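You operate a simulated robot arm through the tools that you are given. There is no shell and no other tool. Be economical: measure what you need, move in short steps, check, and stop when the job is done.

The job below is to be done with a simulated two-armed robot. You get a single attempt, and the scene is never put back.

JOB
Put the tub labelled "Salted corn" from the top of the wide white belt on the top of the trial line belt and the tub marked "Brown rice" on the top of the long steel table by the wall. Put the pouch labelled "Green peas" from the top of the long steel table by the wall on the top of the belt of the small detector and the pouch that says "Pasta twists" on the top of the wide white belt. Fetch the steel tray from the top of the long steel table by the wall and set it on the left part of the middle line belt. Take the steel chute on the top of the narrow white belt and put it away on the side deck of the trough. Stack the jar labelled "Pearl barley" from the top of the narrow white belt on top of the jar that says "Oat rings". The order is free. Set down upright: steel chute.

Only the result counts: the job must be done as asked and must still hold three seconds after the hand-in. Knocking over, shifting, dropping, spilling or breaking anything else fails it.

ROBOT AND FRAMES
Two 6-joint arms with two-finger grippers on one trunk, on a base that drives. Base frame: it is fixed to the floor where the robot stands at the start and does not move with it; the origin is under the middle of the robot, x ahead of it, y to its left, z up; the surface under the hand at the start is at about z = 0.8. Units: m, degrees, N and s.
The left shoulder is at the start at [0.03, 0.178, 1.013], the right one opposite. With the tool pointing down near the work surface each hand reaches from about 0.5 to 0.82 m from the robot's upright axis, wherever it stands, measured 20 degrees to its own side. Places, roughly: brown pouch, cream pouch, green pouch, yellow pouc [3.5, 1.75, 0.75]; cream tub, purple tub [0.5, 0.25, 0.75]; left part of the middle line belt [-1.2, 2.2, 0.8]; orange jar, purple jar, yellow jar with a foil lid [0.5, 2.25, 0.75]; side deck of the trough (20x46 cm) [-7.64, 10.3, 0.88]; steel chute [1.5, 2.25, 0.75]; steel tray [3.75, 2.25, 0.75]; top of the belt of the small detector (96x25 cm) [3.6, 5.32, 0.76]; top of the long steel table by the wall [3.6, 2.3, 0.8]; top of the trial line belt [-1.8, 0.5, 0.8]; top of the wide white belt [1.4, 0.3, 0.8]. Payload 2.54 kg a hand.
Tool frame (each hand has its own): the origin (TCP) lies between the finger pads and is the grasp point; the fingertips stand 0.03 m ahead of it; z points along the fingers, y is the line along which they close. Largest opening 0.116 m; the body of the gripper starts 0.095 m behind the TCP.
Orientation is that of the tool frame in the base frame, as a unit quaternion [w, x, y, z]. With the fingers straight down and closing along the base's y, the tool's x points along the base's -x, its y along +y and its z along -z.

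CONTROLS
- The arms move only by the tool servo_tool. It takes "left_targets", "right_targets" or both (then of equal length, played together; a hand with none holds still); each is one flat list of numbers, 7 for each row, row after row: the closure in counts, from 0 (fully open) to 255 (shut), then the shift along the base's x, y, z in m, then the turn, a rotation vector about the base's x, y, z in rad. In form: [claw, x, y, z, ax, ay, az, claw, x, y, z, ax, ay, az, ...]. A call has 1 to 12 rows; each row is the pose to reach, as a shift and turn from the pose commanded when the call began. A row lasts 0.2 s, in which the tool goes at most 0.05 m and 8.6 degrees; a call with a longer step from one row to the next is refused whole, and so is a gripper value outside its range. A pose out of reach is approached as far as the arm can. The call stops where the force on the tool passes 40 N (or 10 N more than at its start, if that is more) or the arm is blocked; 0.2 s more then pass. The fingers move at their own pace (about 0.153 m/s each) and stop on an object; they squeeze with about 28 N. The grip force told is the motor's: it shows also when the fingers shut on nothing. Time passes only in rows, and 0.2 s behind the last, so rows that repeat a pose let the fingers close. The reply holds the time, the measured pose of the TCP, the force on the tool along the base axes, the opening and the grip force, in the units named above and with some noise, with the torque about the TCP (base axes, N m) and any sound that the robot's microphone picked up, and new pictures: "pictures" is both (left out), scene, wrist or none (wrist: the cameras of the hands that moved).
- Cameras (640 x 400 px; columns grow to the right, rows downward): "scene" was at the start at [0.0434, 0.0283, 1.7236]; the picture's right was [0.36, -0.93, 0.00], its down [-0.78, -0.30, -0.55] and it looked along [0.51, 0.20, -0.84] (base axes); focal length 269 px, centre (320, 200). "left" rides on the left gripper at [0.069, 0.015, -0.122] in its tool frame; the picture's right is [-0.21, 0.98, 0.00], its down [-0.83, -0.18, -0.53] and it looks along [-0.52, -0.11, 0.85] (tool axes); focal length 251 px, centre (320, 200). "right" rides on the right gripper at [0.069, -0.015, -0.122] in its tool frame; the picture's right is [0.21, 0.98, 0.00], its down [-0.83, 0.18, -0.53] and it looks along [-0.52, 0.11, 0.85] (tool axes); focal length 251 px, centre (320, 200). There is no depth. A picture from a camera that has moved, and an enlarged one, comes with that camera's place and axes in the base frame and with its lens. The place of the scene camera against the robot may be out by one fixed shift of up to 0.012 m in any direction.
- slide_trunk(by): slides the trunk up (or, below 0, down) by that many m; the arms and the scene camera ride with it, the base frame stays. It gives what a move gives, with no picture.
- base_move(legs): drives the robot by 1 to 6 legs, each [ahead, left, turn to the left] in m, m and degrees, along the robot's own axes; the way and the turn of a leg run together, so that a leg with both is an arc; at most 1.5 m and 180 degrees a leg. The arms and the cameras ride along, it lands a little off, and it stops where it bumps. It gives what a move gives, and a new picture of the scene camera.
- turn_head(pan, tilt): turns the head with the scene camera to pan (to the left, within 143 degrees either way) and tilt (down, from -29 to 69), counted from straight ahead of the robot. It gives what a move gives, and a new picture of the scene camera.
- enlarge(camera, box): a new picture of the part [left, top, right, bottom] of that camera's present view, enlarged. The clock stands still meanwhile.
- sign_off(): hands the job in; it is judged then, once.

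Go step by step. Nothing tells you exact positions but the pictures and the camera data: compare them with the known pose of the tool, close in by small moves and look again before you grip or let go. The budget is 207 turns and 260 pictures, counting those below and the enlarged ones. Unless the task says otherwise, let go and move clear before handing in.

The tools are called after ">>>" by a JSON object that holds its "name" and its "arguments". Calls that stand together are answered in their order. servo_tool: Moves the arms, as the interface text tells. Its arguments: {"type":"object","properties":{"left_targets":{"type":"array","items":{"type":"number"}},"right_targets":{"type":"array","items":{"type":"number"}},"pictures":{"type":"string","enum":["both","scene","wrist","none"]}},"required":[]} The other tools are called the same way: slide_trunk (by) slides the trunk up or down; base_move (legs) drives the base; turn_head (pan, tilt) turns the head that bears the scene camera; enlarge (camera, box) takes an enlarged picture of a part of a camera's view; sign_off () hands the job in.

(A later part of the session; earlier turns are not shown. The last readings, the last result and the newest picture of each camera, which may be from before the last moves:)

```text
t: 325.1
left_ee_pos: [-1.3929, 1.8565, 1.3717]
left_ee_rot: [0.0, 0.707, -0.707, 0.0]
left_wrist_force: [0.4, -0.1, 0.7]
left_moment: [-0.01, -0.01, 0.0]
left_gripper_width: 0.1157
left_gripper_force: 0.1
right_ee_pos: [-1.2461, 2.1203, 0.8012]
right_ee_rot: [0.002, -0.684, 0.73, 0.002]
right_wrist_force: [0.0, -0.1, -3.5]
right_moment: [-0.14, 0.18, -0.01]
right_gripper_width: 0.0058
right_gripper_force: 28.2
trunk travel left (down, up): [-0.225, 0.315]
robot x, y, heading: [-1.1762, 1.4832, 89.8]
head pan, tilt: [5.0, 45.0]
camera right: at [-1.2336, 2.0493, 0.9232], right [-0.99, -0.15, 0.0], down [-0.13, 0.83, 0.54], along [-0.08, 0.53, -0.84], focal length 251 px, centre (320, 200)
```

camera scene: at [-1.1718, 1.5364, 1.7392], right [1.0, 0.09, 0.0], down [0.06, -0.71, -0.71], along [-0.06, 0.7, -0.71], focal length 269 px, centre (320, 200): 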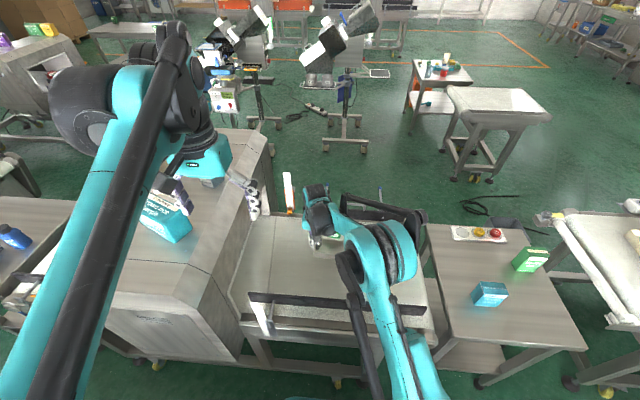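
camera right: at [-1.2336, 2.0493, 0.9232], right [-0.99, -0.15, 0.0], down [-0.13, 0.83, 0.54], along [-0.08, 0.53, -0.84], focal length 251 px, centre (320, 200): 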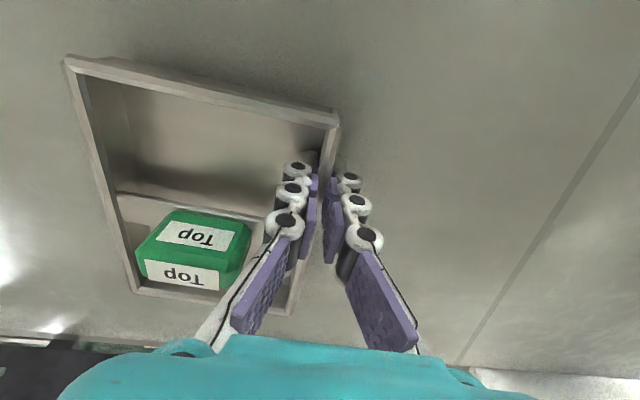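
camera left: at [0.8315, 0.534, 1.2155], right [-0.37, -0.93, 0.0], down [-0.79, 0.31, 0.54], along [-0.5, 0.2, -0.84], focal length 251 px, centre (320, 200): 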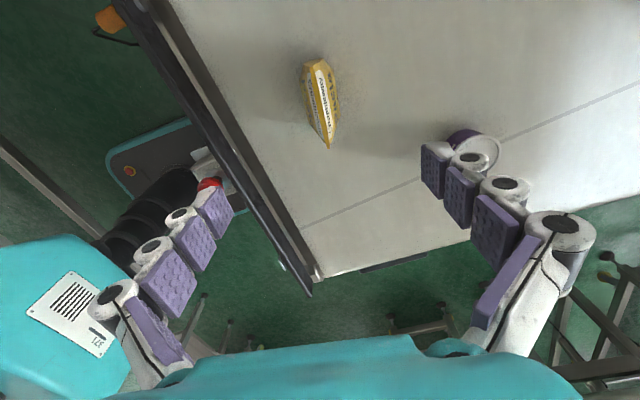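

>>> {"name": "servo_tool", "arguments": {"right_targets": [255, 0, 0, -0.004, 0, 0, 0, 255, 0, 0, -0.008, 0, 0, 0, 255, 0, 0, -0.012, 0, 0, 0, 255, 0, 0, -0.016, 0, 0, 0], "pictures": "wrist"}}

```text
t: 326.0
left_ee_pos: [-1.3918, 1.8561, 1.3726]
left_ee_rot: [0.0, -0.707, 0.707, 0.001]
left_wrist_force: [-0.3, 0.3, 0.4]
left_moment: [0.01, 0.01, 0.01]
left_gripper_width: 0.1159
left_gripper_force: 0.1
right_ee_pos: [-1.2449, 2.1177, 0.7913]
right_ee_rot: [0.002, -0.684, 0.729, 0.001]
right_wrist_force: [1.2, -3.0, 23.6]
right_moment: [-0.71, -0.08, 0.06]
right_gripper_width: 0.0059
right_gripper_force: 27.8
trunk travel left (down, up): [-0.225, 0.315]
robot x, y, heading: [-1.1764, 1.4796, 90.1]
head pan, tilt: [5.0, 45.0]
stopped in row 4 (right hand): the force on the tool passed its limit at 47 N (the readings are from after the stop); the commanded pose is now the measured one
camera right: at [-1.2333, 2.0475, 0.9134], right [-0.99, -0.15, 0.0], down [-0.13, 0.83, 0.54], along [-0.08, 0.53, -0.84], focal length 251 px, centre (320, 200)
```

right: 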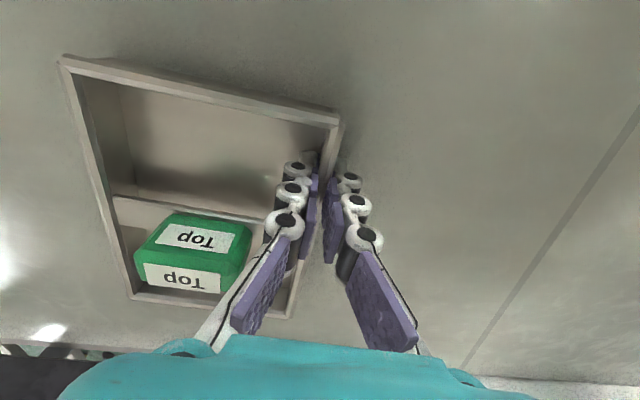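

Tray seated. Opening a little and lifting out.

>>> {"name": "servo_tool", "arguments": {"right_targets": [255, 0, 0, 0.003, 0, 0, 0, 180, 0, 0, 0.003, 0, 0, 0, 160, 0, 0, 0.003, 0, 0, 0, 160, 0, 0, 0.003, 0, 0, 0, 160, 0, 0, 0.03, 0, 0, 0, 160, 0, 0, 0.07, 0, 0, 0, 160, 0, 0, 0.115, 0, 0, 0, 160, 0, 0, 0.16, 0, 0, 0, 100, 0, 0, 0.205, 0, 0, 0, 0, 0, 0, 0.25, 0, 0, 0, 0, 0.02, -0.03, 0.28, 0, 0, 0], "pictures": "wrist"}}

```text
t: 328.4
left_ee_pos: [-1.392, 1.8539, 1.3728]
left_ee_rot: [0.0, 0.707, -0.707, -0.003]
left_wrist_force: [0.1, 0.1, 0.0]
left_moment: [0.09, 0.04, 0.02]
left_gripper_width: 0.116
left_gripper_force: 0.1
right_ee_pos: [-1.2242, 2.0905, 1.0731]
right_ee_rot: [0.002, -0.684, 0.73, 0.003]
right_wrist_force: [1.0, -0.4, 0.2]
right_moment: [0.07, 0.02, -0.02]
right_gripper_width: 0.1162
right_gripper_force: 0.1
trunk travel left (down, up): [-0.225, 0.315]
robot x, y, heading: [-1.1732, 1.4784, 89.9]
head pan, tilt: [5.0, 45.0]
camera right: at [-1.2124, 2.0181, 1.1955], right [-0.99, -0.15, 0.0], down [-0.13, 0.83, 0.54], along [-0.08, 0.53, -0.84], focal length 251 px, centre (320, 200)
```

right: 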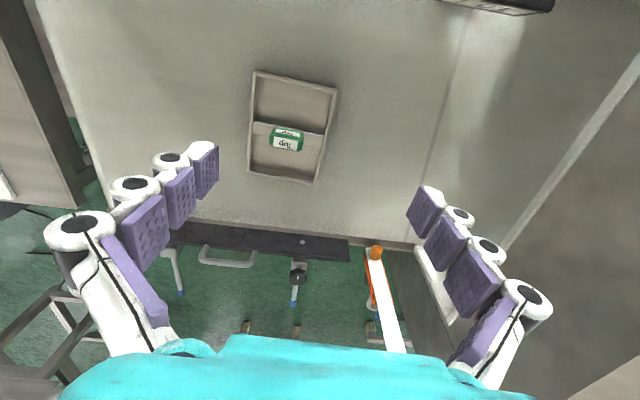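

Tray is placed. Now the steel chute, reached from the narrow belt's far side. Tucking the hand and driving around.

>>> {"name": "servo_tool", "arguments": {"right_targets": [0, 0.03, -0.03, 0.01, 0, 0, 0, 0, 0.06, -0.06, 0.02, 0, 0, 0, 0, 0.09, -0.09, 0.03, 0, 0, 0, 0, 0.12, -0.12, 0.04, 0, 0, 0, 0, 0.15, -0.13, 0.05, 0, 0, 0], "pictures": "none"}}

>>> {"name": "base_move", "arguments": {"legs": [[-0.2, 0, 0], [0, 0, -90], [1.4, 0, 0], [1.3, 0, 0], [1.3, 0, 0]]}}

```text
t: 329.6
left_ee_pos: [-1.3926, 1.8593, 1.3719]
left_ee_rot: [0.0, 0.707, -0.707, -0.002]
left_wrist_force: [0.0, -0.3, -0.6]
left_moment: [0.0, 0.04, 0.01]
left_gripper_width: 0.1161
left_gripper_force: 0.1
right_ee_pos: [-1.0729, 1.959, 1.12]
right_ee_rot: [0.002, -0.685, 0.729, 0.001]
right_wrist_force: [-0.7, -1.3, 0.5]
right_moment: [0.03, -0.01, 0.0]
right_gripper_width: 0.1162
right_gripper_force: 0.1
trunk travel left (down, up): [-0.225, 0.315]
robot x, y, heading: [-1.1703, 1.4831, 89.8]
head pan, tilt: [5.0, 45.0]
```

```text
t: 346.4
left_ee_pos: [1.6924, 1.2645, 1.3587]
left_ee_rot: [-0.008, 0.099, 0.995, -0.007]
left_wrist_force: [-0.1, -0.2, 0.3]
left_moment: [0.02, -0.06, -0.03]
left_gripper_width: 0.1162
left_gripper_force: 0.1
right_ee_pos: [1.7261, 0.9385, 1.1114]
right_ee_rot: [-0.005, 0.125, 0.992, 0.001]
right_wrist_force: [13.7, 22.8, 0.0]
right_moment: [-1.28, 0.8, 0.58]
right_gripper_width: 0.0991
right_gripper_force: 0.0
trunk travel left (down, up): [-0.225, 0.315]
robot x, y, heading: [1.2543, 1.1036, -11.6]
head pan, tilt: [5.0, 45.0]
stopped in leg 4: the force on the tool passed its limit at 86 N (the readings are from after the stop); the commanded pose is now the measured one
camera scene: at [1.3011, 1.1371, 1.7401], right [-0.11, -0.99, 0.02], down [-0.7, 0.07, -0.71], along [0.71, -0.09, -0.7], focal length 269 px, centre (320, 200)
```

scene: 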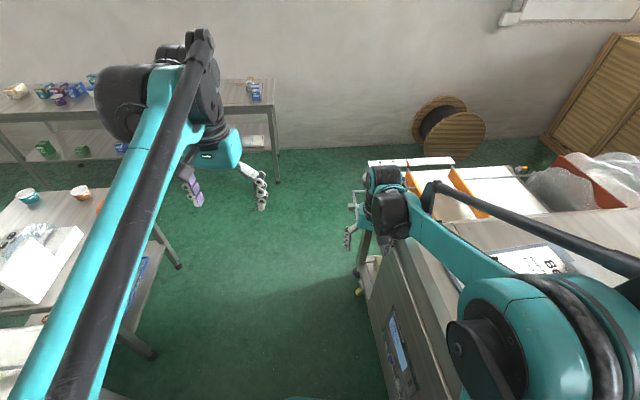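

The path drifted right and the right hand pressed the wide detector. Backing off, sliding left and straightening.

>>> {"name": "base_move", "arguments": {"legs": [[-0.2, 0.03, 0], [0, 0, 11.6], [0, 0.2, 0]]}}

>>> {"name": "turn_head", "arguments": {"pan": -30, "tilt": 50}}

```text
t: 347.2
left_ee_pos: [1.6899, 1.2631, 1.3568]
left_ee_rot: [-0.011, 0.097, 0.995, -0.003]
left_wrist_force: [-0.3, -0.3, 0.9]
left_moment: [0.02, -0.02, -0.03]
left_gripper_width: 0.116
left_gripper_force: 0.2
right_ee_pos: [1.7228, 0.9426, 1.1089]
right_ee_rot: [-0.01, 0.123, 0.992, 0.006]
right_wrist_force: [1.6, 12.5, -1.4]
right_moment: [-0.61, 0.09, -0.09]
right_gripper_width: 0.1067
right_gripper_force: 0.0
trunk travel left (down, up): [-0.225, 0.315]
robot x, y, heading: [1.2462, 1.1127, -11.3]
head pan, tilt: [5.0, 45.0]
stopped in leg 1: the force on the tool passed its limit at 50 N (the readings are from after the stop); the commanded pose is now the measured one
camera scene: at [1.3041, 1.1318, 1.7394], right [-0.11, -0.99, 0.01], down [-0.7, 0.07, -0.71], along [0.7, -0.08, -0.71], focal length 269 px, centre (320, 200)
```

scene: 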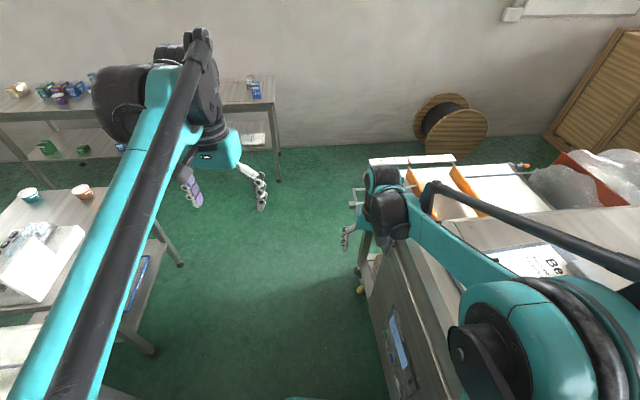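

```text
t: 348.2
left_ee_pos: [1.6893, 1.2637, 1.3572]
left_ee_rot: [-0.011, 0.098, 0.995, -0.005]
left_wrist_force: [-0.4, 0.2, 0.7]
left_moment: [0.04, 0.03, 0.0]
left_gripper_width: 0.1157
left_gripper_force: 0.2
right_ee_pos: [1.7222, 0.9415, 1.1081]
right_ee_rot: [-0.009, 0.123, 0.992, 0.005]
right_wrist_force: [4.1, 25.5, 11.5]
right_moment: [-2.33, 0.36, -0.14]
right_gripper_width: 0.106
right_gripper_force: 0.1
trunk travel left (down, up): [-0.225, 0.315]
robot x, y, heading: [1.2454, 1.1136, -11.4]
head pan, tilt: [-30.0, 50.0]
camera scene: at [1.281, 1.0911, 1.7324], right [-0.66, -0.75, 0.01], down [-0.58, 0.5, -0.65], along [0.48, -0.43, -0.76], focal length 269 px, centre (320, 200)
```

scene: 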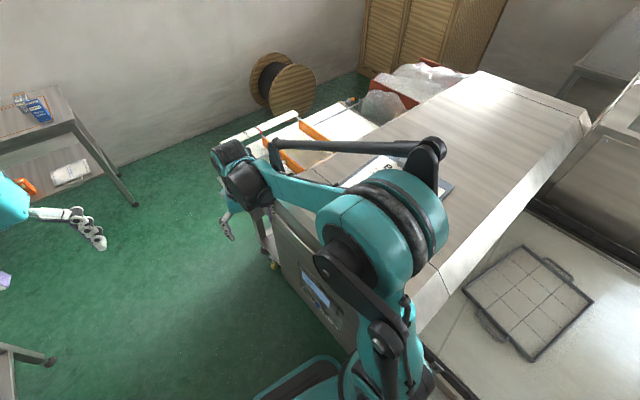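

>>> {"name": "servo_tool", "arguments": {"right_targets": [0, -0.01, 0.035, 0, 0, 0, 0, 0, -0.02, 0.07, 0.01, 0, 0, 0, 0, -0.03, 0.1, 0.04, 0, 0, 0, 0, -0.03, 0.12, 0.08, 0, 0, 0], "pictures": "scene"}}

```text
t: 349.2
left_ee_pos: [1.6745, 1.2616, 1.363]
left_ee_rot: [-0.006, 0.098, 0.995, -0.003]
left_wrist_force: [-0.9, -0.4, 0.1]
left_moment: [-0.02, 0.02, 0.01]
left_gripper_width: 0.1158
left_gripper_force: 0.0
right_ee_pos: [1.6806, 1.0602, 1.1923]
right_ee_rot: [-0.005, 0.123, 0.992, 0.007]
right_wrist_force: [0.3, 1.4, -0.5]
right_moment: [-0.01, -0.02, 0.0]
right_gripper_width: 0.1158
right_gripper_force: 0.0
trunk travel left (down, up): [-0.225, 0.315]
robot x, y, heading: [1.2462, 1.1116, -11.5]
head pan, tilt: [-30.0, 50.0]
camera scene: at [1.2621, 1.0871, 1.733], right [-0.66, -0.75, 0.0], down [-0.57, 0.5, -0.65], along [0.49, -0.43, -0.76], focal length 269 px, centre (320, 200)
```

scene: 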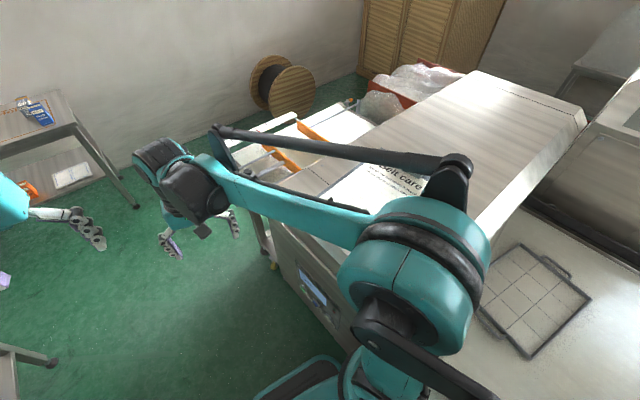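

>>> {"name": "base_move", "arguments": {"legs": [[-0.15, 0, 0]]}}

```text
t: 349.8
left_ee_pos: [1.6778, 1.2588, 1.3604]
left_ee_rot: [-0.009, 0.099, 0.995, -0.002]
left_wrist_force: [0.4, -1.4, -0.6]
left_moment: [0.03, 0.01, -0.01]
left_gripper_width: 0.1158
left_gripper_force: 0.0
right_ee_pos: [1.682, 1.0578, 1.1917]
right_ee_rot: [-0.007, 0.126, 0.992, 0.008]
right_wrist_force: [0.3, -0.4, -0.5]
right_moment: [0.01, 0.01, 0.01]
right_gripper_width: 0.116
right_gripper_force: 0.1
trunk travel left (down, up): [-0.225, 0.315]
robot x, y, heading: [1.2416, 1.111, -11.3]
head pan, tilt: [-30.0, 50.0]
stopped in leg 1: the robot was blocked; the commanded pose is now the measured one
camera scene: at [1.2662, 1.0847, 1.7331], right [-0.66, -0.75, 0.0], down [-0.57, 0.5, -0.65], along [0.49, -0.43, -0.76], focal length 269 px, centre (320, 200)
```

scene: 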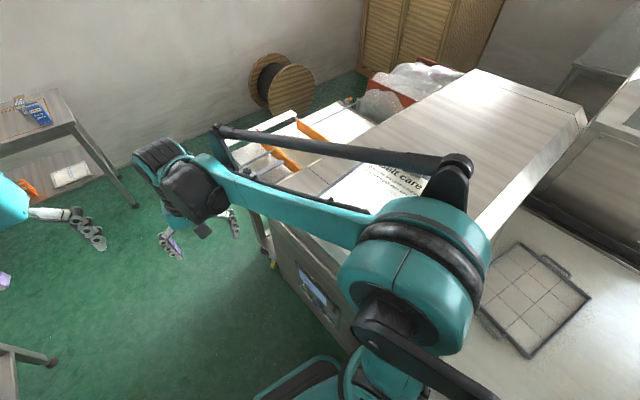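

>>> {"name": "turn_head", "arguments": {"pan": -110, "tilt": 60}}

>>> {"name": "turn_head", "arguments": {"pan": 110, "tilt": 60}}

```text
t: 351.4
left_ee_pos: [1.6762, 1.2589, 1.3611]
left_ee_rot: [-0.007, 0.099, 0.995, -0.002]
left_wrist_force: [0.2, 0.2, 0.4]
left_moment: [-0.01, 0.04, 0.03]
left_gripper_width: 0.1159
left_gripper_force: 0.1
right_ee_pos: [1.6813, 1.0596, 1.1914]
right_ee_rot: [-0.006, 0.125, 0.992, 0.008]
right_wrist_force: [0.0, 0.7, 0.3]
right_moment: [0.02, 0.06, 0.02]
right_gripper_width: 0.1161
right_gripper_force: 0.0
trunk travel left (down, up): [-0.225, 0.315]
robot x, y, heading: [1.2429, 1.1152, -11.1]
head pan, tilt: [-110.0, 60.0]
camera scene: at [1.1724, 1.0795, 1.7193], right [-0.85, 0.52, -0.01], down [0.45, 0.74, -0.5], along [-0.25, -0.43, -0.86], focal length 269 px, centre (320, 200)
```

scene: 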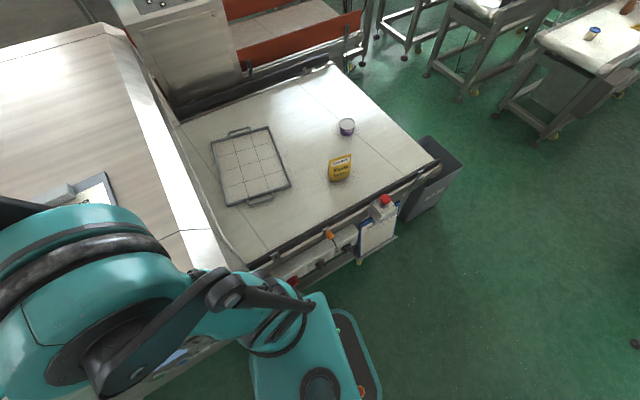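

```text
t: 354.5
left_ee_pos: [1.6765, 1.2609, 1.3613]
left_ee_rot: [-0.008, 0.098, 0.995, -0.002]
left_wrist_force: [-0.1, 0.1, 0.0]
left_moment: [0.01, -0.02, -0.03]
left_gripper_width: 0.1158
left_gripper_force: 0.1
right_ee_pos: [1.6815, 1.0586, 1.1921]
right_ee_rot: [-0.006, 0.124, 0.992, 0.007]
right_wrist_force: [0.1, -0.5, -0.5]
right_moment: [0.0, 0.02, -0.04]
right_gripper_width: 0.1165
right_gripper_force: 0.0
trunk travel left (down, up): [-0.225, 0.315]
robot x, y, heading: [1.2405, 1.1167, -11.5]
head pan, tilt: [110.0, 60.0]
camera scene: at [1.1971, 1.2025, 1.7188], right [0.99, 0.15, 0.01], down [0.13, -0.86, -0.49], along [-0.07, 0.49, -0.87], focal length 269 px, centre (320, 200)
```

scene: 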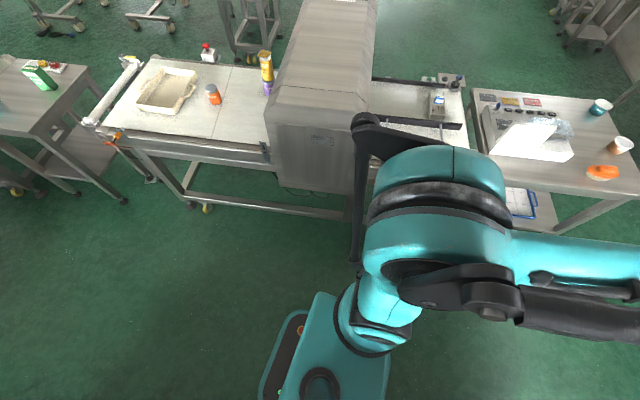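

>>> {"name": "base_move", "arguments": {"legs": [[0, 0.06, 8]]}}

```text
t: 355.5
left_ee_pos: [1.6713, 1.3734, 1.358]
left_ee_rot: [-0.011, 0.028, 1.0, 0.0]
left_wrist_force: [0.1, 1.3, 0.2]
left_moment: [-0.09, -0.02, -0.03]
left_gripper_width: 0.1161
left_gripper_force: 0.1
right_ee_pos: [1.7033, 1.1757, 1.1866]
right_ee_rot: [-0.011, 0.054, 0.998, 0.009]
right_wrist_force: [0.3, 0.7, 0.2]
right_moment: [-0.08, -0.02, 0.0]
right_gripper_width: 0.1159
right_gripper_force: 0.1
trunk travel left (down, up): [-0.225, 0.315]
robot x, y, heading: [1.2543, 1.1714, -3.2]
head pan, tilt: [110.0, 60.0]
camera scene: at [1.2086, 1.2456, 1.7196], right [0.96, 0.29, 0.0], down [0.25, -0.83, -0.5], along [-0.14, 0.48, -0.87], focal length 269 px, centre (320, 200)
```

scene: 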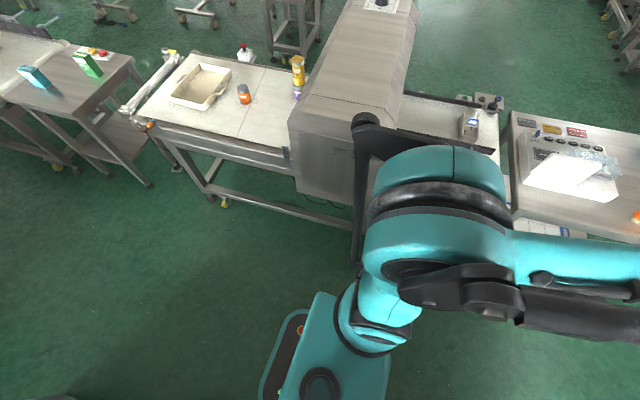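

Freed. Moving a bit further left and straightening before going on.

>>> {"name": "base_move", "arguments": {"legs": [[0, 0.12, 4], [0.8, 0, 0]]}}

>>> {"name": "turn_head", "arguments": {"pan": -140, "tilt": 40}}

```text
t: 360.6
left_ee_pos: [2.4502, 1.5196, 1.3573]
left_ee_rot: [-0.012, -0.001, 1.0, 0.001]
left_wrist_force: [-0.8, -0.3, -0.2]
left_moment: [-0.02, -0.02, 0.03]
left_gripper_width: 0.116
left_gripper_force: 0.0
right_ee_pos: [2.4935, 1.3247, 1.1871]
right_ee_rot: [-0.012, 0.025, 1.0, 0.01]
right_wrist_force: [-0.3, 0.1, 0.0]
right_moment: [0.02, 0.01, 0.0]
right_gripper_width: 0.1162
right_gripper_force: 0.0
trunk travel left (down, up): [-0.225, 0.315]
robot x, y, heading: [2.0418, 1.295, 0.2]
head pan, tilt: [110.0, 60.0]
camera scene: at [1.9964, 1.3641, 1.7198], right [0.94, 0.34, 0.0], down [0.3, -0.81, -0.5], along [-0.17, 0.47, -0.87], focal length 269 px, centre (320, 200)
```

scene: 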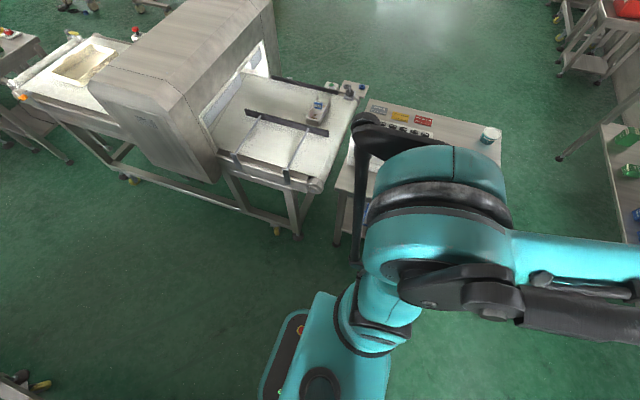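

```text
t: 364.1
left_ee_pos: [2.4505, 1.5191, 1.3587]
left_ee_rot: [-0.012, -0.001, 1.0, 0.0]
left_wrist_force: [0.2, -0.6, -0.6]
left_moment: [0.04, -0.01, -0.02]
left_gripper_width: 0.1161
left_gripper_force: 0.1
right_ee_pos: [2.493, 1.3252, 1.1862]
right_ee_rot: [-0.012, 0.025, 1.0, 0.011]
right_wrist_force: [0.2, 0.4, 0.5]
right_moment: [0.01, 0.01, 0.01]
right_gripper_width: 0.1159
right_gripper_force: 0.0
trunk travel left (down, up): [-0.225, 0.315]
robot x, y, heading: [2.0415, 1.3024, -0.1]
head pan, tilt: [-140.0, 40.0]
camera scene: at [1.9537, 1.2468, 1.7466], right [-0.64, 0.77, 0.0], down [0.49, 0.41, -0.77], along [-0.59, -0.49, -0.64], focal length 269 px, centre (320, 200)
```

scene: 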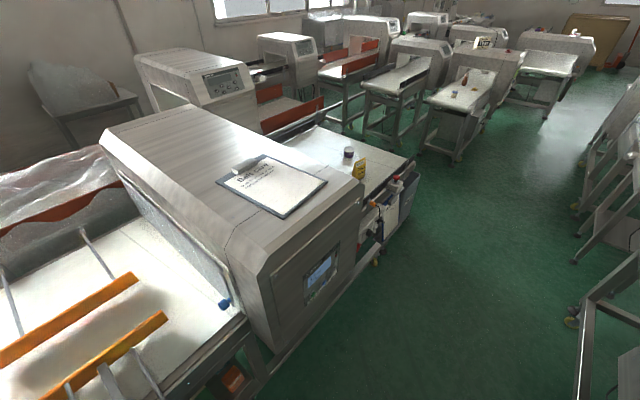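

Clipboard is undisturbed. Continuing around to the north side near the chute.

>>> {"name": "base_move", "arguments": {"legs": [[0.8, 0, 0], [0, 1.1, 0], [0, 1.05, 0], [0, 0, -90], [0, -1.15, 0]]}}

>>> {"name": "turn_head", "arguments": {"pan": 0, "tilt": 50}}

```text
t: 387.9
left_ee_pos: [1.91, 2.9577, 1.3593]
left_ee_rot: [-0.007, 0.675, 0.738, 0.008]
left_wrist_force: [0.2, -0.1, 0.3]
left_moment: [0.01, -0.02, 0.04]
left_gripper_width: 0.1158
left_gripper_force: 0.0
right_ee_pos: [1.7191, 2.8982, 1.1862]
right_ee_rot: [-0.002, 0.694, 0.719, 0.016]
right_wrist_force: [0.0, 0.6, -1.1]
right_moment: [-0.02, 0.0, 0.02]
right_gripper_width: 0.116
right_gripper_force: 0.1
trunk travel left (down, up): [-0.225, 0.315]
robot x, y, heading: [1.6552, 3.3471, -85.2]
head pan, tilt: [-140.0, 40.0]
camera scene: at [1.5989, 3.4394, 1.7465], right [0.71, 0.71, 0.0], down [0.45, -0.45, -0.77], along [-0.54, 0.54, -0.64], focal length 269 px, centre (320, 200)
```

scene: 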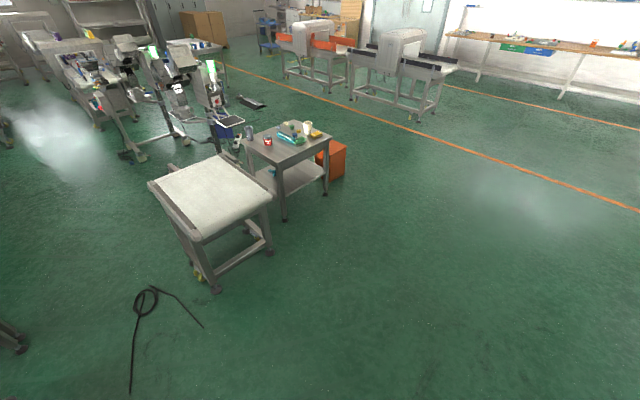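

```text
t: 390.2
left_ee_pos: [1.9099, 2.9579, 1.3581]
left_ee_rot: [-0.007, 0.675, 0.738, 0.008]
left_wrist_force: [0.5, 0.0, -1.0]
left_moment: [0.03, 0.0, 0.05]
left_gripper_width: 0.116
left_gripper_force: 0.1
right_ee_pos: [1.7202, 2.8991, 1.1865]
right_ee_rot: [-0.002, 0.694, 0.72, 0.016]
right_wrist_force: [-0.5, -0.3, -1.0]
right_moment: [0.0, -0.01, 0.02]
right_gripper_width: 0.116
right_gripper_force: 0.1
trunk travel left (down, up): [-0.225, 0.315]
robot x, y, heading: [1.6555, 3.3447, -85.2]
head pan, tilt: [0.0, 50.0]
camera scene: at [1.6662, 3.3026, 1.7324], right [-1.0, -0.09, 0.0], down [-0.07, 0.76, -0.64], along [0.06, -0.64, -0.77], focal length 269 px, centre (320, 200)
```

scene: 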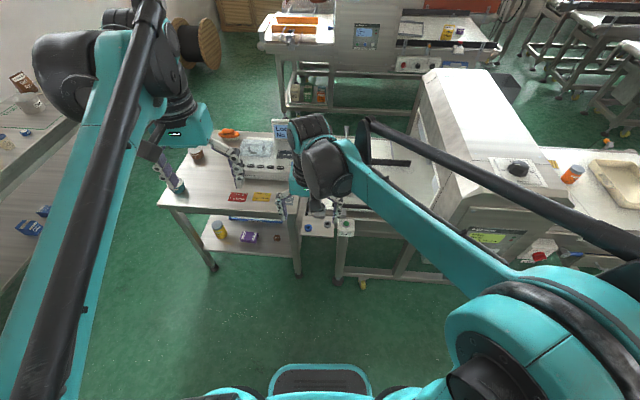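

>>> {"name": "enlarge", "arguments": {"camera": "right", "box": [0, 0, 640, 400]}}

>>> {"name": "enlarge", "arguments": {"camera": "scene", "box": [250, 110, 450, 250]}}

```text
1.00 times, centred on (320, 200) of right (not enlarged: the box is as wide or as high as the picture)
camera zoom: at [1.7009, 2.9636, 1.3105], right [0.97, 0.25, 0.02], down [0.2, -0.83, 0.52], along [0.15, -0.5, -0.86], focal length 251 px, centre (320, 200)
```

zoom: 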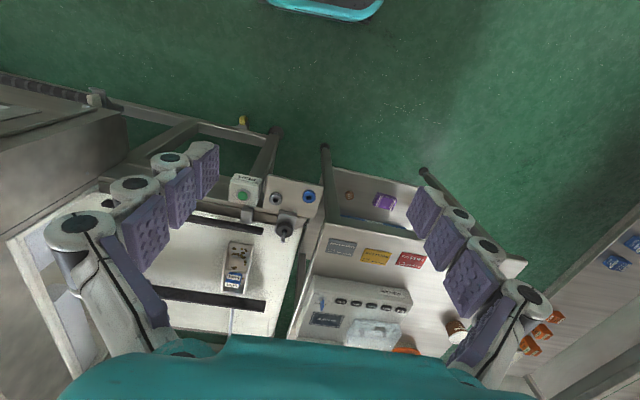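

```text
2.86 times, centred on (350, 180) of scene
camera zoom: at [1.6662, 3.3026, 1.7324], right [-1.0, -0.09, 0.0], down [-0.07, 0.76, -0.64], along [0.06, -0.64, -0.77], focal length 769 px, centre (234, 257)
```

zoom: 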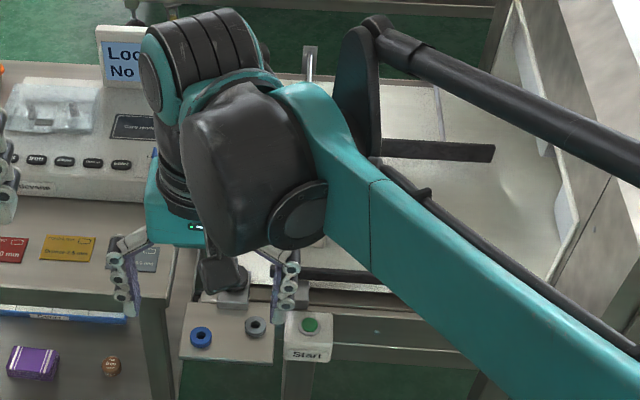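

>>> {"name": "enlarge", "arguments": {"camera": "right", "box": [170, 200, 310, 330]}}

```text
3.08 times, centred on (240, 265) of right
camera zoom: at [1.7009, 2.9636, 1.3105], right [0.97, 0.25, 0.02], down [0.2, -0.83, 0.52], along [0.15, -0.5, -0.86], focal length 774 px, centre (566, 0)
```

zoom: 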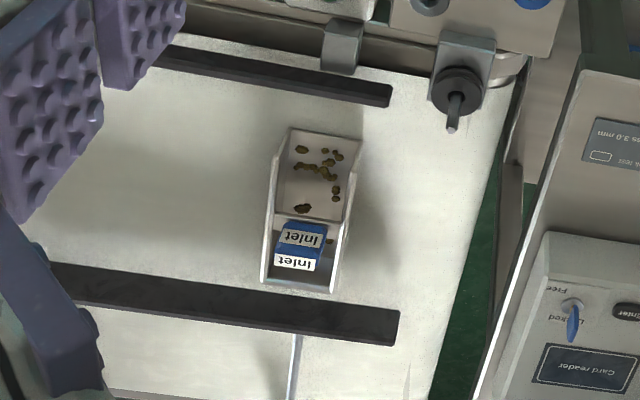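

The chute (≈6.5 cm wide, ~19 cm long, along y) holds granules and an "Inlet" box, so it must be kept level. Approaching.

>>> {"name": "base_move", "arguments": {"legs": [[0, 0, -4.8], [0.36, -0.03, 0]]}}

>>> {"name": "enlarge", "arguments": {"camera": "right", "box": [0, 0, 640, 400]}}

```text
t: 392.9
left_ee_pos: [1.848, 2.588, 1.3587]
left_ee_rot: [-0.008, 0.705, 0.709, 0.009]
left_wrist_force: [-0.2, -1.2, 0.6]
left_moment: [0.05, 0.02, -0.04]
left_gripper_width: 0.1162
left_gripper_force: 0.0
right_ee_pos: [1.6546, 2.5455, 1.1867]
right_ee_rot: [-0.001, 0.723, 0.69, 0.016]
right_wrist_force: [-0.6, -1.0, -0.7]
right_moment: [0.0, 0.05, -0.02]
right_gripper_width: 0.116
right_gripper_force: 0.1
trunk travel left (down, up): [-0.225, 0.315]
robot x, y, heading: [1.6241, 3.0007, -89.7]
head pan, tilt: [0.0, 50.0]
camera scene: at [1.6337, 2.9526, 1.7323], right [-1.0, 0.0, 0.0], down [0.0, 0.77, -0.64], along [0.0, -0.64, -0.77], focal length 269 px, centre (320, 200)
```

scene: 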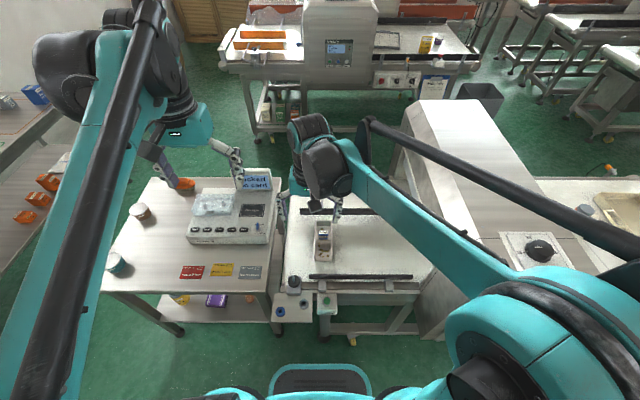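

```text
1.00 times, centred on (320, 200) of right (not enlarged: the box is as wide or as high as the picture)
camera zoom: at [1.6403, 2.6115, 1.3103], right [0.99, 0.17, 0.02], down [0.13, -0.85, 0.52], along [0.11, -0.51, -0.86], focal length 251 px, centre (320, 200)
```

zoom: 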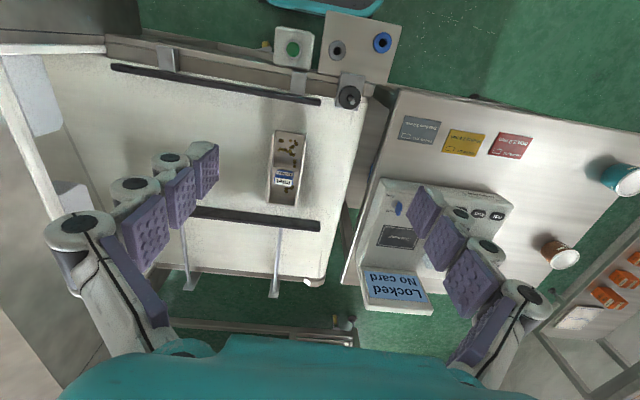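

>>> {"name": "servo_tool", "arguments": {"right_targets": [0, -0.006, -0.028, -0.031, -0.0235, 0.0218, 0, 0, -0.013, -0.056, -0.062, -0.0235, 0.0218, 0, 0, -0.02, -0.084, -0.093, -0.0235, 0.0218, 0, 0, -0.026, -0.112, -0.125, -0.0235, 0.0218, 0, 0, -0.033, -0.14, -0.156, -0.0235, 0.0218, 0, 0, -0.039, -0.168, -0.187, -0.0235, 0.0218, 0], "pictures": "wrist"}}

```text
t: 394.3
left_ee_pos: [1.8486, 2.5865, 1.3584]
left_ee_rot: [-0.008, 0.705, 0.709, 0.009]
left_wrist_force: [0.5, -0.5, -0.3]
left_moment: [0.02, -0.01, 0.01]
left_gripper_width: 0.1158
left_gripper_force: 0.1
right_ee_pos: [1.6148, 2.3782, 1.0018]
right_ee_rot: [0.0, 0.724, 0.69, -0.001]
right_wrist_force: [0.2, 0.2, -0.3]
right_moment: [0.05, -0.01, 0.0]
right_gripper_width: 0.116
right_gripper_force: 0.1
trunk travel left (down, up): [-0.225, 0.315]
robot x, y, heading: [1.6291, 3.0003, -90.0]
head pan, tilt: [0.0, 50.0]
camera right: at [1.6043, 2.4465, 1.124], right [0.99, 0.17, 0.0], down [0.14, -0.83, 0.53], along [0.09, -0.53, -0.85], focal length 251 px, centre (320, 200)
```

right: 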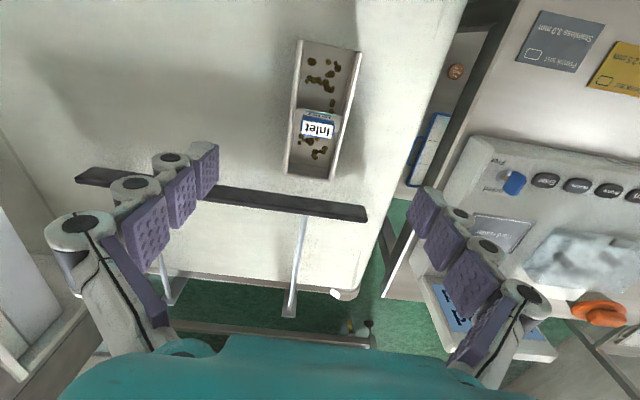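

>>> {"name": "servo_tool", "arguments": {"right_targets": [0, 0.002, -0.013, -0.04, 0, 0, 0, 0, 0.002, -0.013, -0.08, 0, 0, 0, 0, 0.002, -0.013, -0.12, 0, 0, 0], "pictures": "wrist"}}

```text
t: 395.1
left_ee_pos: [1.8476, 2.5869, 1.3585]
left_ee_rot: [-0.009, 0.705, 0.709, 0.009]
left_wrist_force: [1.0, 0.0, -0.4]
left_moment: [0.04, 0.0, -0.02]
left_gripper_width: 0.1159
left_gripper_force: 0.0
right_ee_pos: [1.6182, 2.3615, 0.8797]
right_ee_rot: [0.0, 0.724, 0.69, -0.001]
right_wrist_force: [-0.4, -0.5, -1.0]
right_moment: [0.04, 0.02, 0.0]
right_gripper_width: 0.1159
right_gripper_force: 0.1
trunk travel left (down, up): [-0.225, 0.315]
robot x, y, heading: [1.6228, 2.9964, -89.9]
head pan, tilt: [0.0, 50.0]
camera right: at [1.6076, 2.4306, 1.0022], right [0.99, 0.17, 0.0], down [0.14, -0.83, 0.53], along [0.09, -0.53, -0.85], focal length 251 px, centre (320, 200)
```

right: 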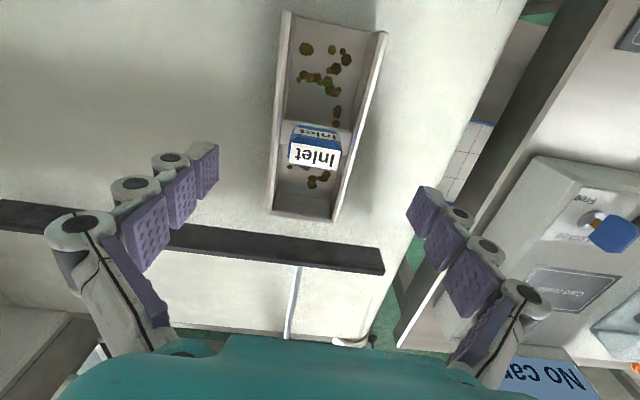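

>>> {"name": "servo_tool", "arguments": {"right_targets": [0, 0, 0.002, -0.03, 0, 0, 0.03, 0, 0, 0.002, -0.055, 0, 0, 0.03, 0, 0, 0.002, -0.075, 0, 0, 0.03, 0, 0, 0.002, -0.084, 0, 0, 0.03], "pictures": "wrist"}}

```text
t: 396.1
left_ee_pos: [1.8491, 2.5898, 1.3587]
left_ee_rot: [-0.007, 0.705, 0.709, 0.009]
left_wrist_force: [0.0, -0.8, -0.7]
left_moment: [-0.01, 0.0, 0.02]
left_gripper_width: 0.1161
left_gripper_force: 0.1
right_ee_pos: [1.6165, 2.3671, 0.7959]
right_ee_rot: [-0.001, 0.714, 0.7, -0.001]
right_wrist_force: [1.2, 0.4, 0.0]
right_moment: [0.0, 0.01, 0.01]
right_gripper_width: 0.1159
right_gripper_force: 0.0
trunk travel left (down, up): [-0.225, 0.315]
robot x, y, heading: [1.6241, 2.9955, -89.7]
head pan, tilt: [0.0, 50.0]
camera right: at [1.6038, 2.4353, 0.9177], right [0.98, 0.2, 0.0], down [0.17, -0.83, 0.53], along [0.1, -0.52, -0.85], focal length 251 px, centre (320, 200)
```

right: 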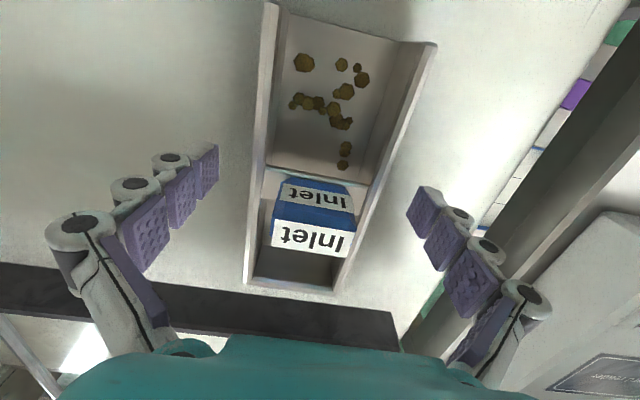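

>>> {"name": "servo_tool", "arguments": {"right_targets": [60, 0, 0, -0.004, 0, 0, 0, 110, 0, 0, -0.004, 0, 0, 0, 255, 0, 0, -0.004, 0, 0, 0, 255, 0, 0, -0.004, 0, 0, 0, 255, 0, 0, 0.004, 0, 0, 0, 255, 0, 0, 0.012, 0, 0, 0, 255, 0, 0, 0.02, 0, 0, 0], "pictures": "wrist"}}

```text
t: 397.7
left_ee_pos: [1.8473, 2.5882, 1.3582]
left_ee_rot: [-0.007, 0.706, 0.708, 0.008]
left_wrist_force: [0.0, 0.3, 0.2]
left_moment: [-0.01, 0.0, -0.02]
left_gripper_width: 0.1162
left_gripper_force: 0.1
right_ee_pos: [1.6174, 2.367, 0.8161]
right_ee_rot: [-0.001, 0.713, 0.701, -0.001]
right_wrist_force: [-0.2, 0.8, -2.7]
right_moment: [0.04, -0.01, 0.0]
right_gripper_width: 0.0691
right_gripper_force: 28.2
trunk travel left (down, up): [-0.225, 0.315]
robot x, y, heading: [1.6256, 2.9954, -90.1]
head pan, tilt: [0.0, 50.0]
camera right: at [1.6042, 2.4358, 0.938], right [0.98, 0.2, 0.0], down [0.17, -0.83, 0.53], along [0.1, -0.52, -0.85], focal length 251 px, centre (320, 200)
```

right: 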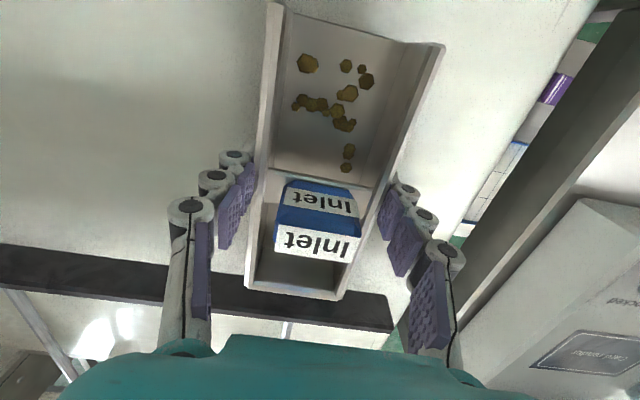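

Chute held level. Lifting gently and drawing in.

>>> {"name": "servo_tool", "arguments": {"right_targets": [255, 0, 0, 0.03, 0, 0, 0, 255, 0, 0, 0.06, 0, 0, 0, 255, 0, 0, 0.09, 0, 0, 0, 255, 0, 0, 0.12, 0, 0, 0, 255, 0, 0, 0.15, 0, 0, 0, 255, 0, 0, 0.18, 0, 0, 0, 255, 0, 0, 0.21, 0, 0, 0, 255, 0, 0, 0.24, 0, 0, 0, 255, 0, 0.03, 0.26, 0, 0, 0, 255, 0, 0.06, 0.27, 0, 0, 0, 255, 0, 0.09, 0.27, 0, 0, 0, 255, 0, 0.11, 0.27, 0, 0, 0], "pictures": "wrist"}}

>>> {"name": "base_move", "arguments": {"legs": [[-0.5, 0, 0], [0, 0, -135]]}}

>>> {"name": "turn_head", "arguments": {"pan": 0, "tilt": 15}}

```text
t: 400.3
left_ee_pos: [1.8483, 2.5889, 1.3596]
left_ee_rot: [-0.007, 0.706, 0.709, 0.009]
left_wrist_force: [-0.7, 0.5, 0.2]
left_moment: [0.01, 0.0, 0.01]
left_gripper_width: 0.116
left_gripper_force: 0.0
right_ee_pos: [1.6161, 2.4765, 1.084]
right_ee_rot: [0.0, 0.714, 0.701, -0.001]
right_wrist_force: [0.8, -0.2, -2.0]
right_moment: [0.04, 0.0, 0.02]
right_gripper_width: 0.0693
right_gripper_force: 28.3
trunk travel left (down, up): [-0.225, 0.315]
robot x, y, heading: [1.6257, 2.9952, -89.9]
head pan, tilt: [0.0, 50.0]
camera right: at [1.6041, 2.5456, 1.2063], right [0.98, 0.2, 0.0], down [0.17, -0.83, 0.53], along [0.1, -0.52, -0.85], focal length 251 px, centre (320, 200)
```

right: 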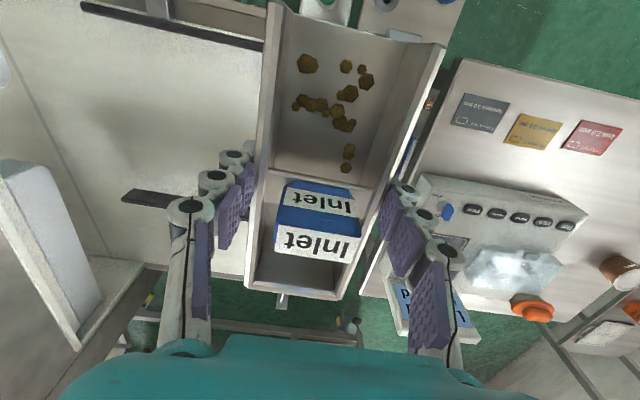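

```text
t: 408.7
left_ee_pos: [1.1694, 3.6019, 1.3575]
left_ee_rot: [0.006, 0.934, -0.357, 0.01]
left_wrist_force: [0.5, 0.7, -0.4]
left_moment: [-0.04, -0.03, -0.01]
left_gripper_width: 0.1162
left_gripper_force: 0.2
right_ee_pos: [1.2416, 3.8474, 1.085]
right_ee_rot: [-0.001, 0.93, -0.368, 0.0]
right_wrist_force: [0.8, 1.0, -3.1]
right_moment: [-0.04, -0.04, 0.0]
right_gripper_width: 0.0692
right_gripper_force: 27.9
trunk travel left (down, up): [-0.225, 0.315]
robot x, y, heading: [1.6218, 3.49, 138.3]
head pan, tilt: [0.0, 50.0]
camera scene: at [1.5946, 3.5251, 1.7323], right [0.67, 0.74, 0.0], down [0.57, -0.51, -0.64], along [-0.48, 0.43, -0.77], focal length 269 px, centre (320, 200)
```

scene: 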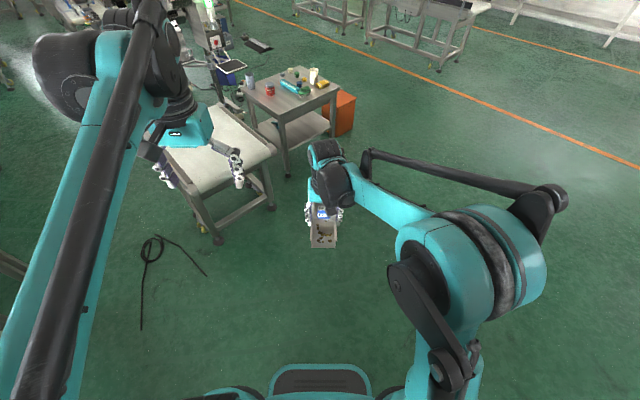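

```text
t: 409.7
left_ee_pos: [1.1698, 3.6006, 1.3581]
left_ee_rot: [0.005, 0.934, -0.357, 0.011]
left_wrist_force: [0.4, 0.8, 0.3]
left_moment: [-0.03, 0.03, 0.0]
left_gripper_width: 0.1161
left_gripper_force: 0.0
right_ee_pos: [1.2424, 3.848, 1.0834]
right_ee_rot: [-0.001, 0.93, -0.368, 0.001]
right_wrist_force: [-0.2, 0.6, -3.3]
right_moment: [-0.03, 0.0, -0.01]
right_gripper_width: 0.0694
right_gripper_force: 27.7
trunk travel left (down, up): [-0.225, 0.315]
robot x, y, heading: [1.6213, 3.49, 138.1]
head pan, tilt: [0.0, 15.0]
camera scene: at [1.5823, 3.536, 1.786], right [0.67, 0.74, 0.0], down [0.19, -0.17, -0.97], along [-0.72, 0.65, -0.26], focal length 269 px, centre (320, 200)
```

scene: 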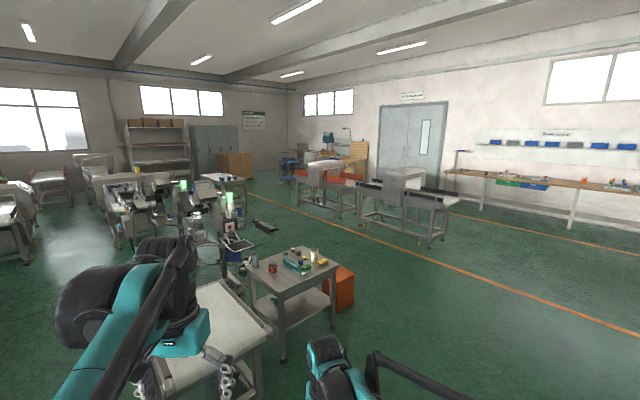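

Chute contents intact. Driving north, then west along the walkway.

>>> {"name": "base_move", "arguments": {"legs": [[0, 0, -35], [1.4, 0, 0], [1.4, 0, 0], [0, 0, 76], [1.4, 0, 0]]}}

>>> {"name": "turn_head", "arguments": {"pan": 0, "tilt": 20}}

```text
t: 434.9
left_ee_pos: [-0.8116, 6.0372, 1.3589]
left_ee_rot: [0.001, 1.0, -0.002, 0.011]
left_wrist_force: [0.2, 0.1, -0.7]
left_moment: [-0.02, 0.03, 0.01]
left_gripper_width: 0.116
left_gripper_force: 0.1
right_ee_pos: [-0.9225, 6.2684, 1.0834]
right_ee_rot: [-0.001, 1.0, -0.014, 0.001]
right_wrist_force: [1.2, -0.3, -2.2]
right_moment: [0.01, -0.06, -0.02]
right_gripper_width: 0.0693
right_gripper_force: 28.2
trunk travel left (down, up): [-0.225, 0.315]
robot x, y, heading: [-0.3955, 6.2546, 179.9]
head pan, tilt: [0.0, 15.0]
camera scene: at [-0.4571, 6.2589, 1.7861], right [0.01, 1.0, 0.0], down [0.26, 0.0, -0.97], along [-0.97, 0.0, -0.26], focal length 269 px, centre (320, 200)
```

scene: 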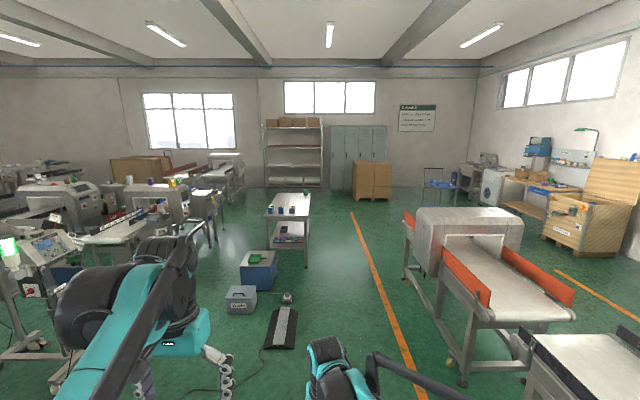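

```text
t: 435.6
left_ee_pos: [-0.8114, 6.0365, 1.3581]
left_ee_rot: [0.001, 1.0, -0.002, 0.011]
left_wrist_force: [0.1, -1.1, -0.7]
left_moment: [0.0, 0.02, 0.0]
left_gripper_width: 0.116
left_gripper_force: 0.0
right_ee_pos: [-0.9221, 6.2699, 1.0844]
right_ee_rot: [-0.001, 1.0, -0.013, 0.0]
right_wrist_force: [-0.2, 0.0, -3.2]
right_moment: [0.02, -0.03, 0.02]
right_gripper_width: 0.0694
right_gripper_force: 27.7
trunk travel left (down, up): [-0.225, 0.315]
robot x, y, heading: [-0.3992, 6.2579, 179.6]
head pan, tilt: [0.0, 20.0]
camera scene: at [-0.4564, 6.2589, 1.778], right [0.01, 1.0, 0.0], down [0.34, 0.0, -0.94], along [-0.94, 0.0, -0.34], focal length 269 px, centre (320, 200)
```

scene: 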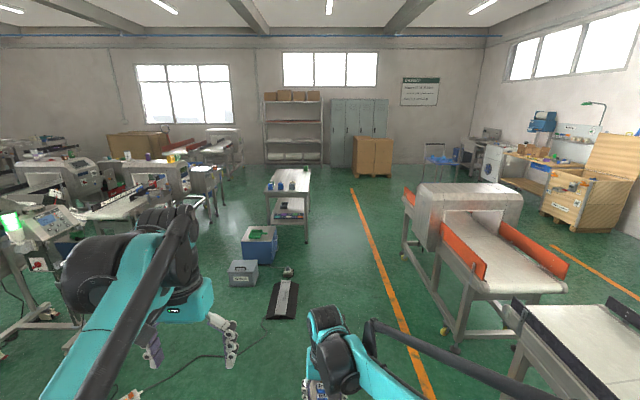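

Corridor is free at y≈6.65 (between the table/boxes and the conveyors). Continuing west.

>>> {"name": "base_move", "arguments": {"legs": [[0.3, -0.4, 0], [1.4, 0, 0], [1.4, 0, 0], [1.2, 0, 0]]}}

>>> {"name": "turn_head", "arguments": {"pan": -45, "tilt": 20}}

```text
t: 457.6
left_ee_pos: [-5.1517, 6.4278, 1.3584]
left_ee_rot: [0.002, 1.0, 0.007, 0.011]
left_wrist_force: [0.0, 0.7, -0.1]
left_moment: [-0.03, -0.01, -0.02]
left_gripper_width: 0.1162
left_gripper_force: 0.1
right_ee_pos: [-5.267, 6.6577, 1.085]
right_ee_rot: [0.0, 1.0, -0.003, -0.001]
right_wrist_force: [-0.3, 0.3, -2.1]
right_moment: [0.03, -0.06, -0.02]
right_gripper_width: 0.0695
right_gripper_force: 27.9
trunk travel left (down, up): [-0.225, 0.315]
robot x, y, heading: [-4.7405, 6.654, -179.1]
head pan, tilt: [0.0, 20.0]
camera scene: at [-4.8014, 6.6556, 1.7779], right [-0.01, 1.0, 0.0], down [0.34, 0.0, -0.94], along [-0.94, -0.01, -0.34], focal length 269 px, centre (320, 200)
```

scene: 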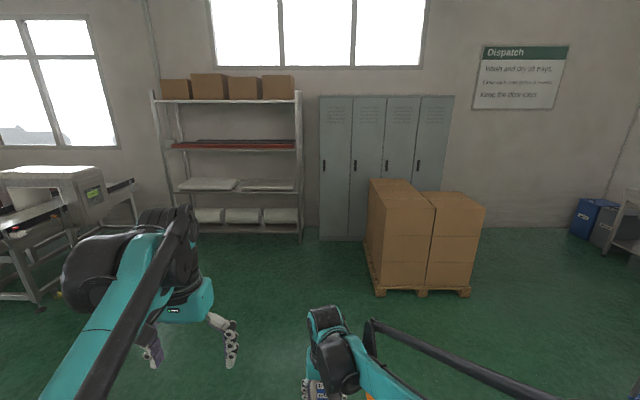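

```text
t: 458.7
left_ee_pos: [-5.151, 6.428, 1.3588]
left_ee_rot: [0.001, 1.0, 0.008, 0.011]
left_wrist_force: [0.3, -0.6, 0.6]
left_moment: [-0.01, -0.01, 0.02]
left_gripper_width: 0.1159
left_gripper_force: 0.0
right_ee_pos: [-5.2662, 6.6571, 1.0843]
right_ee_rot: [-0.001, 1.0, -0.004, 0.0]
right_wrist_force: [0.3, 0.7, -3.7]
right_moment: [0.0, -0.05, 0.02]
right_gripper_width: 0.0693
right_gripper_force: 27.6
trunk travel left (down, up): [-0.225, 0.315]
robot x, y, heading: [-4.7467, 6.6542, -179.0]
head pan, tilt: [-45.0, 20.0]
camera scene: at [-4.7747, 6.7218, 1.7779], right [0.7, 0.72, 0.0], down [0.25, -0.24, -0.94], along [-0.67, 0.65, -0.34], focal length 269 px, centre (320, 200)
```

scene: 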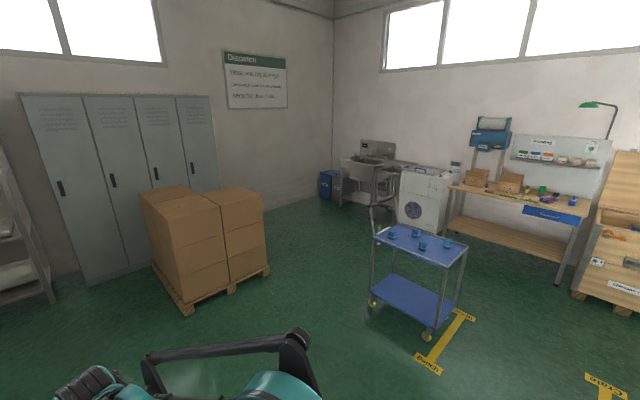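

>>> {"name": "enlarge", "arguments": {"camera": "scene", "box": [310, 120, 470, 240]}}

```text
3.33 times, centred on (390, 180) of scene
camera zoom: at [-4.7747, 6.7218, 1.7779], right [0.7, 0.72, 0.0], down [0.25, -0.24, -0.94], along [-0.67, 0.65, -0.34], focal length 897 px, centre (87, 267)
```

zoom: 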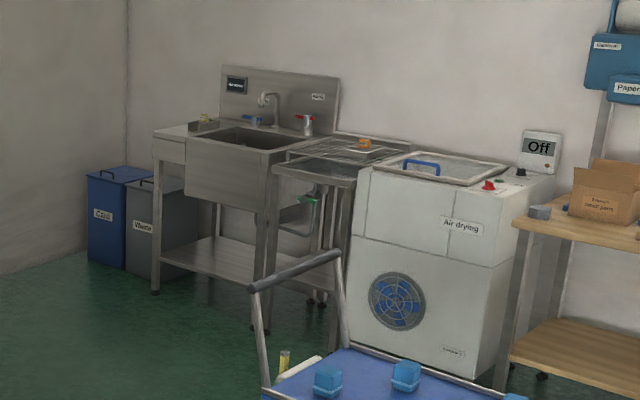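

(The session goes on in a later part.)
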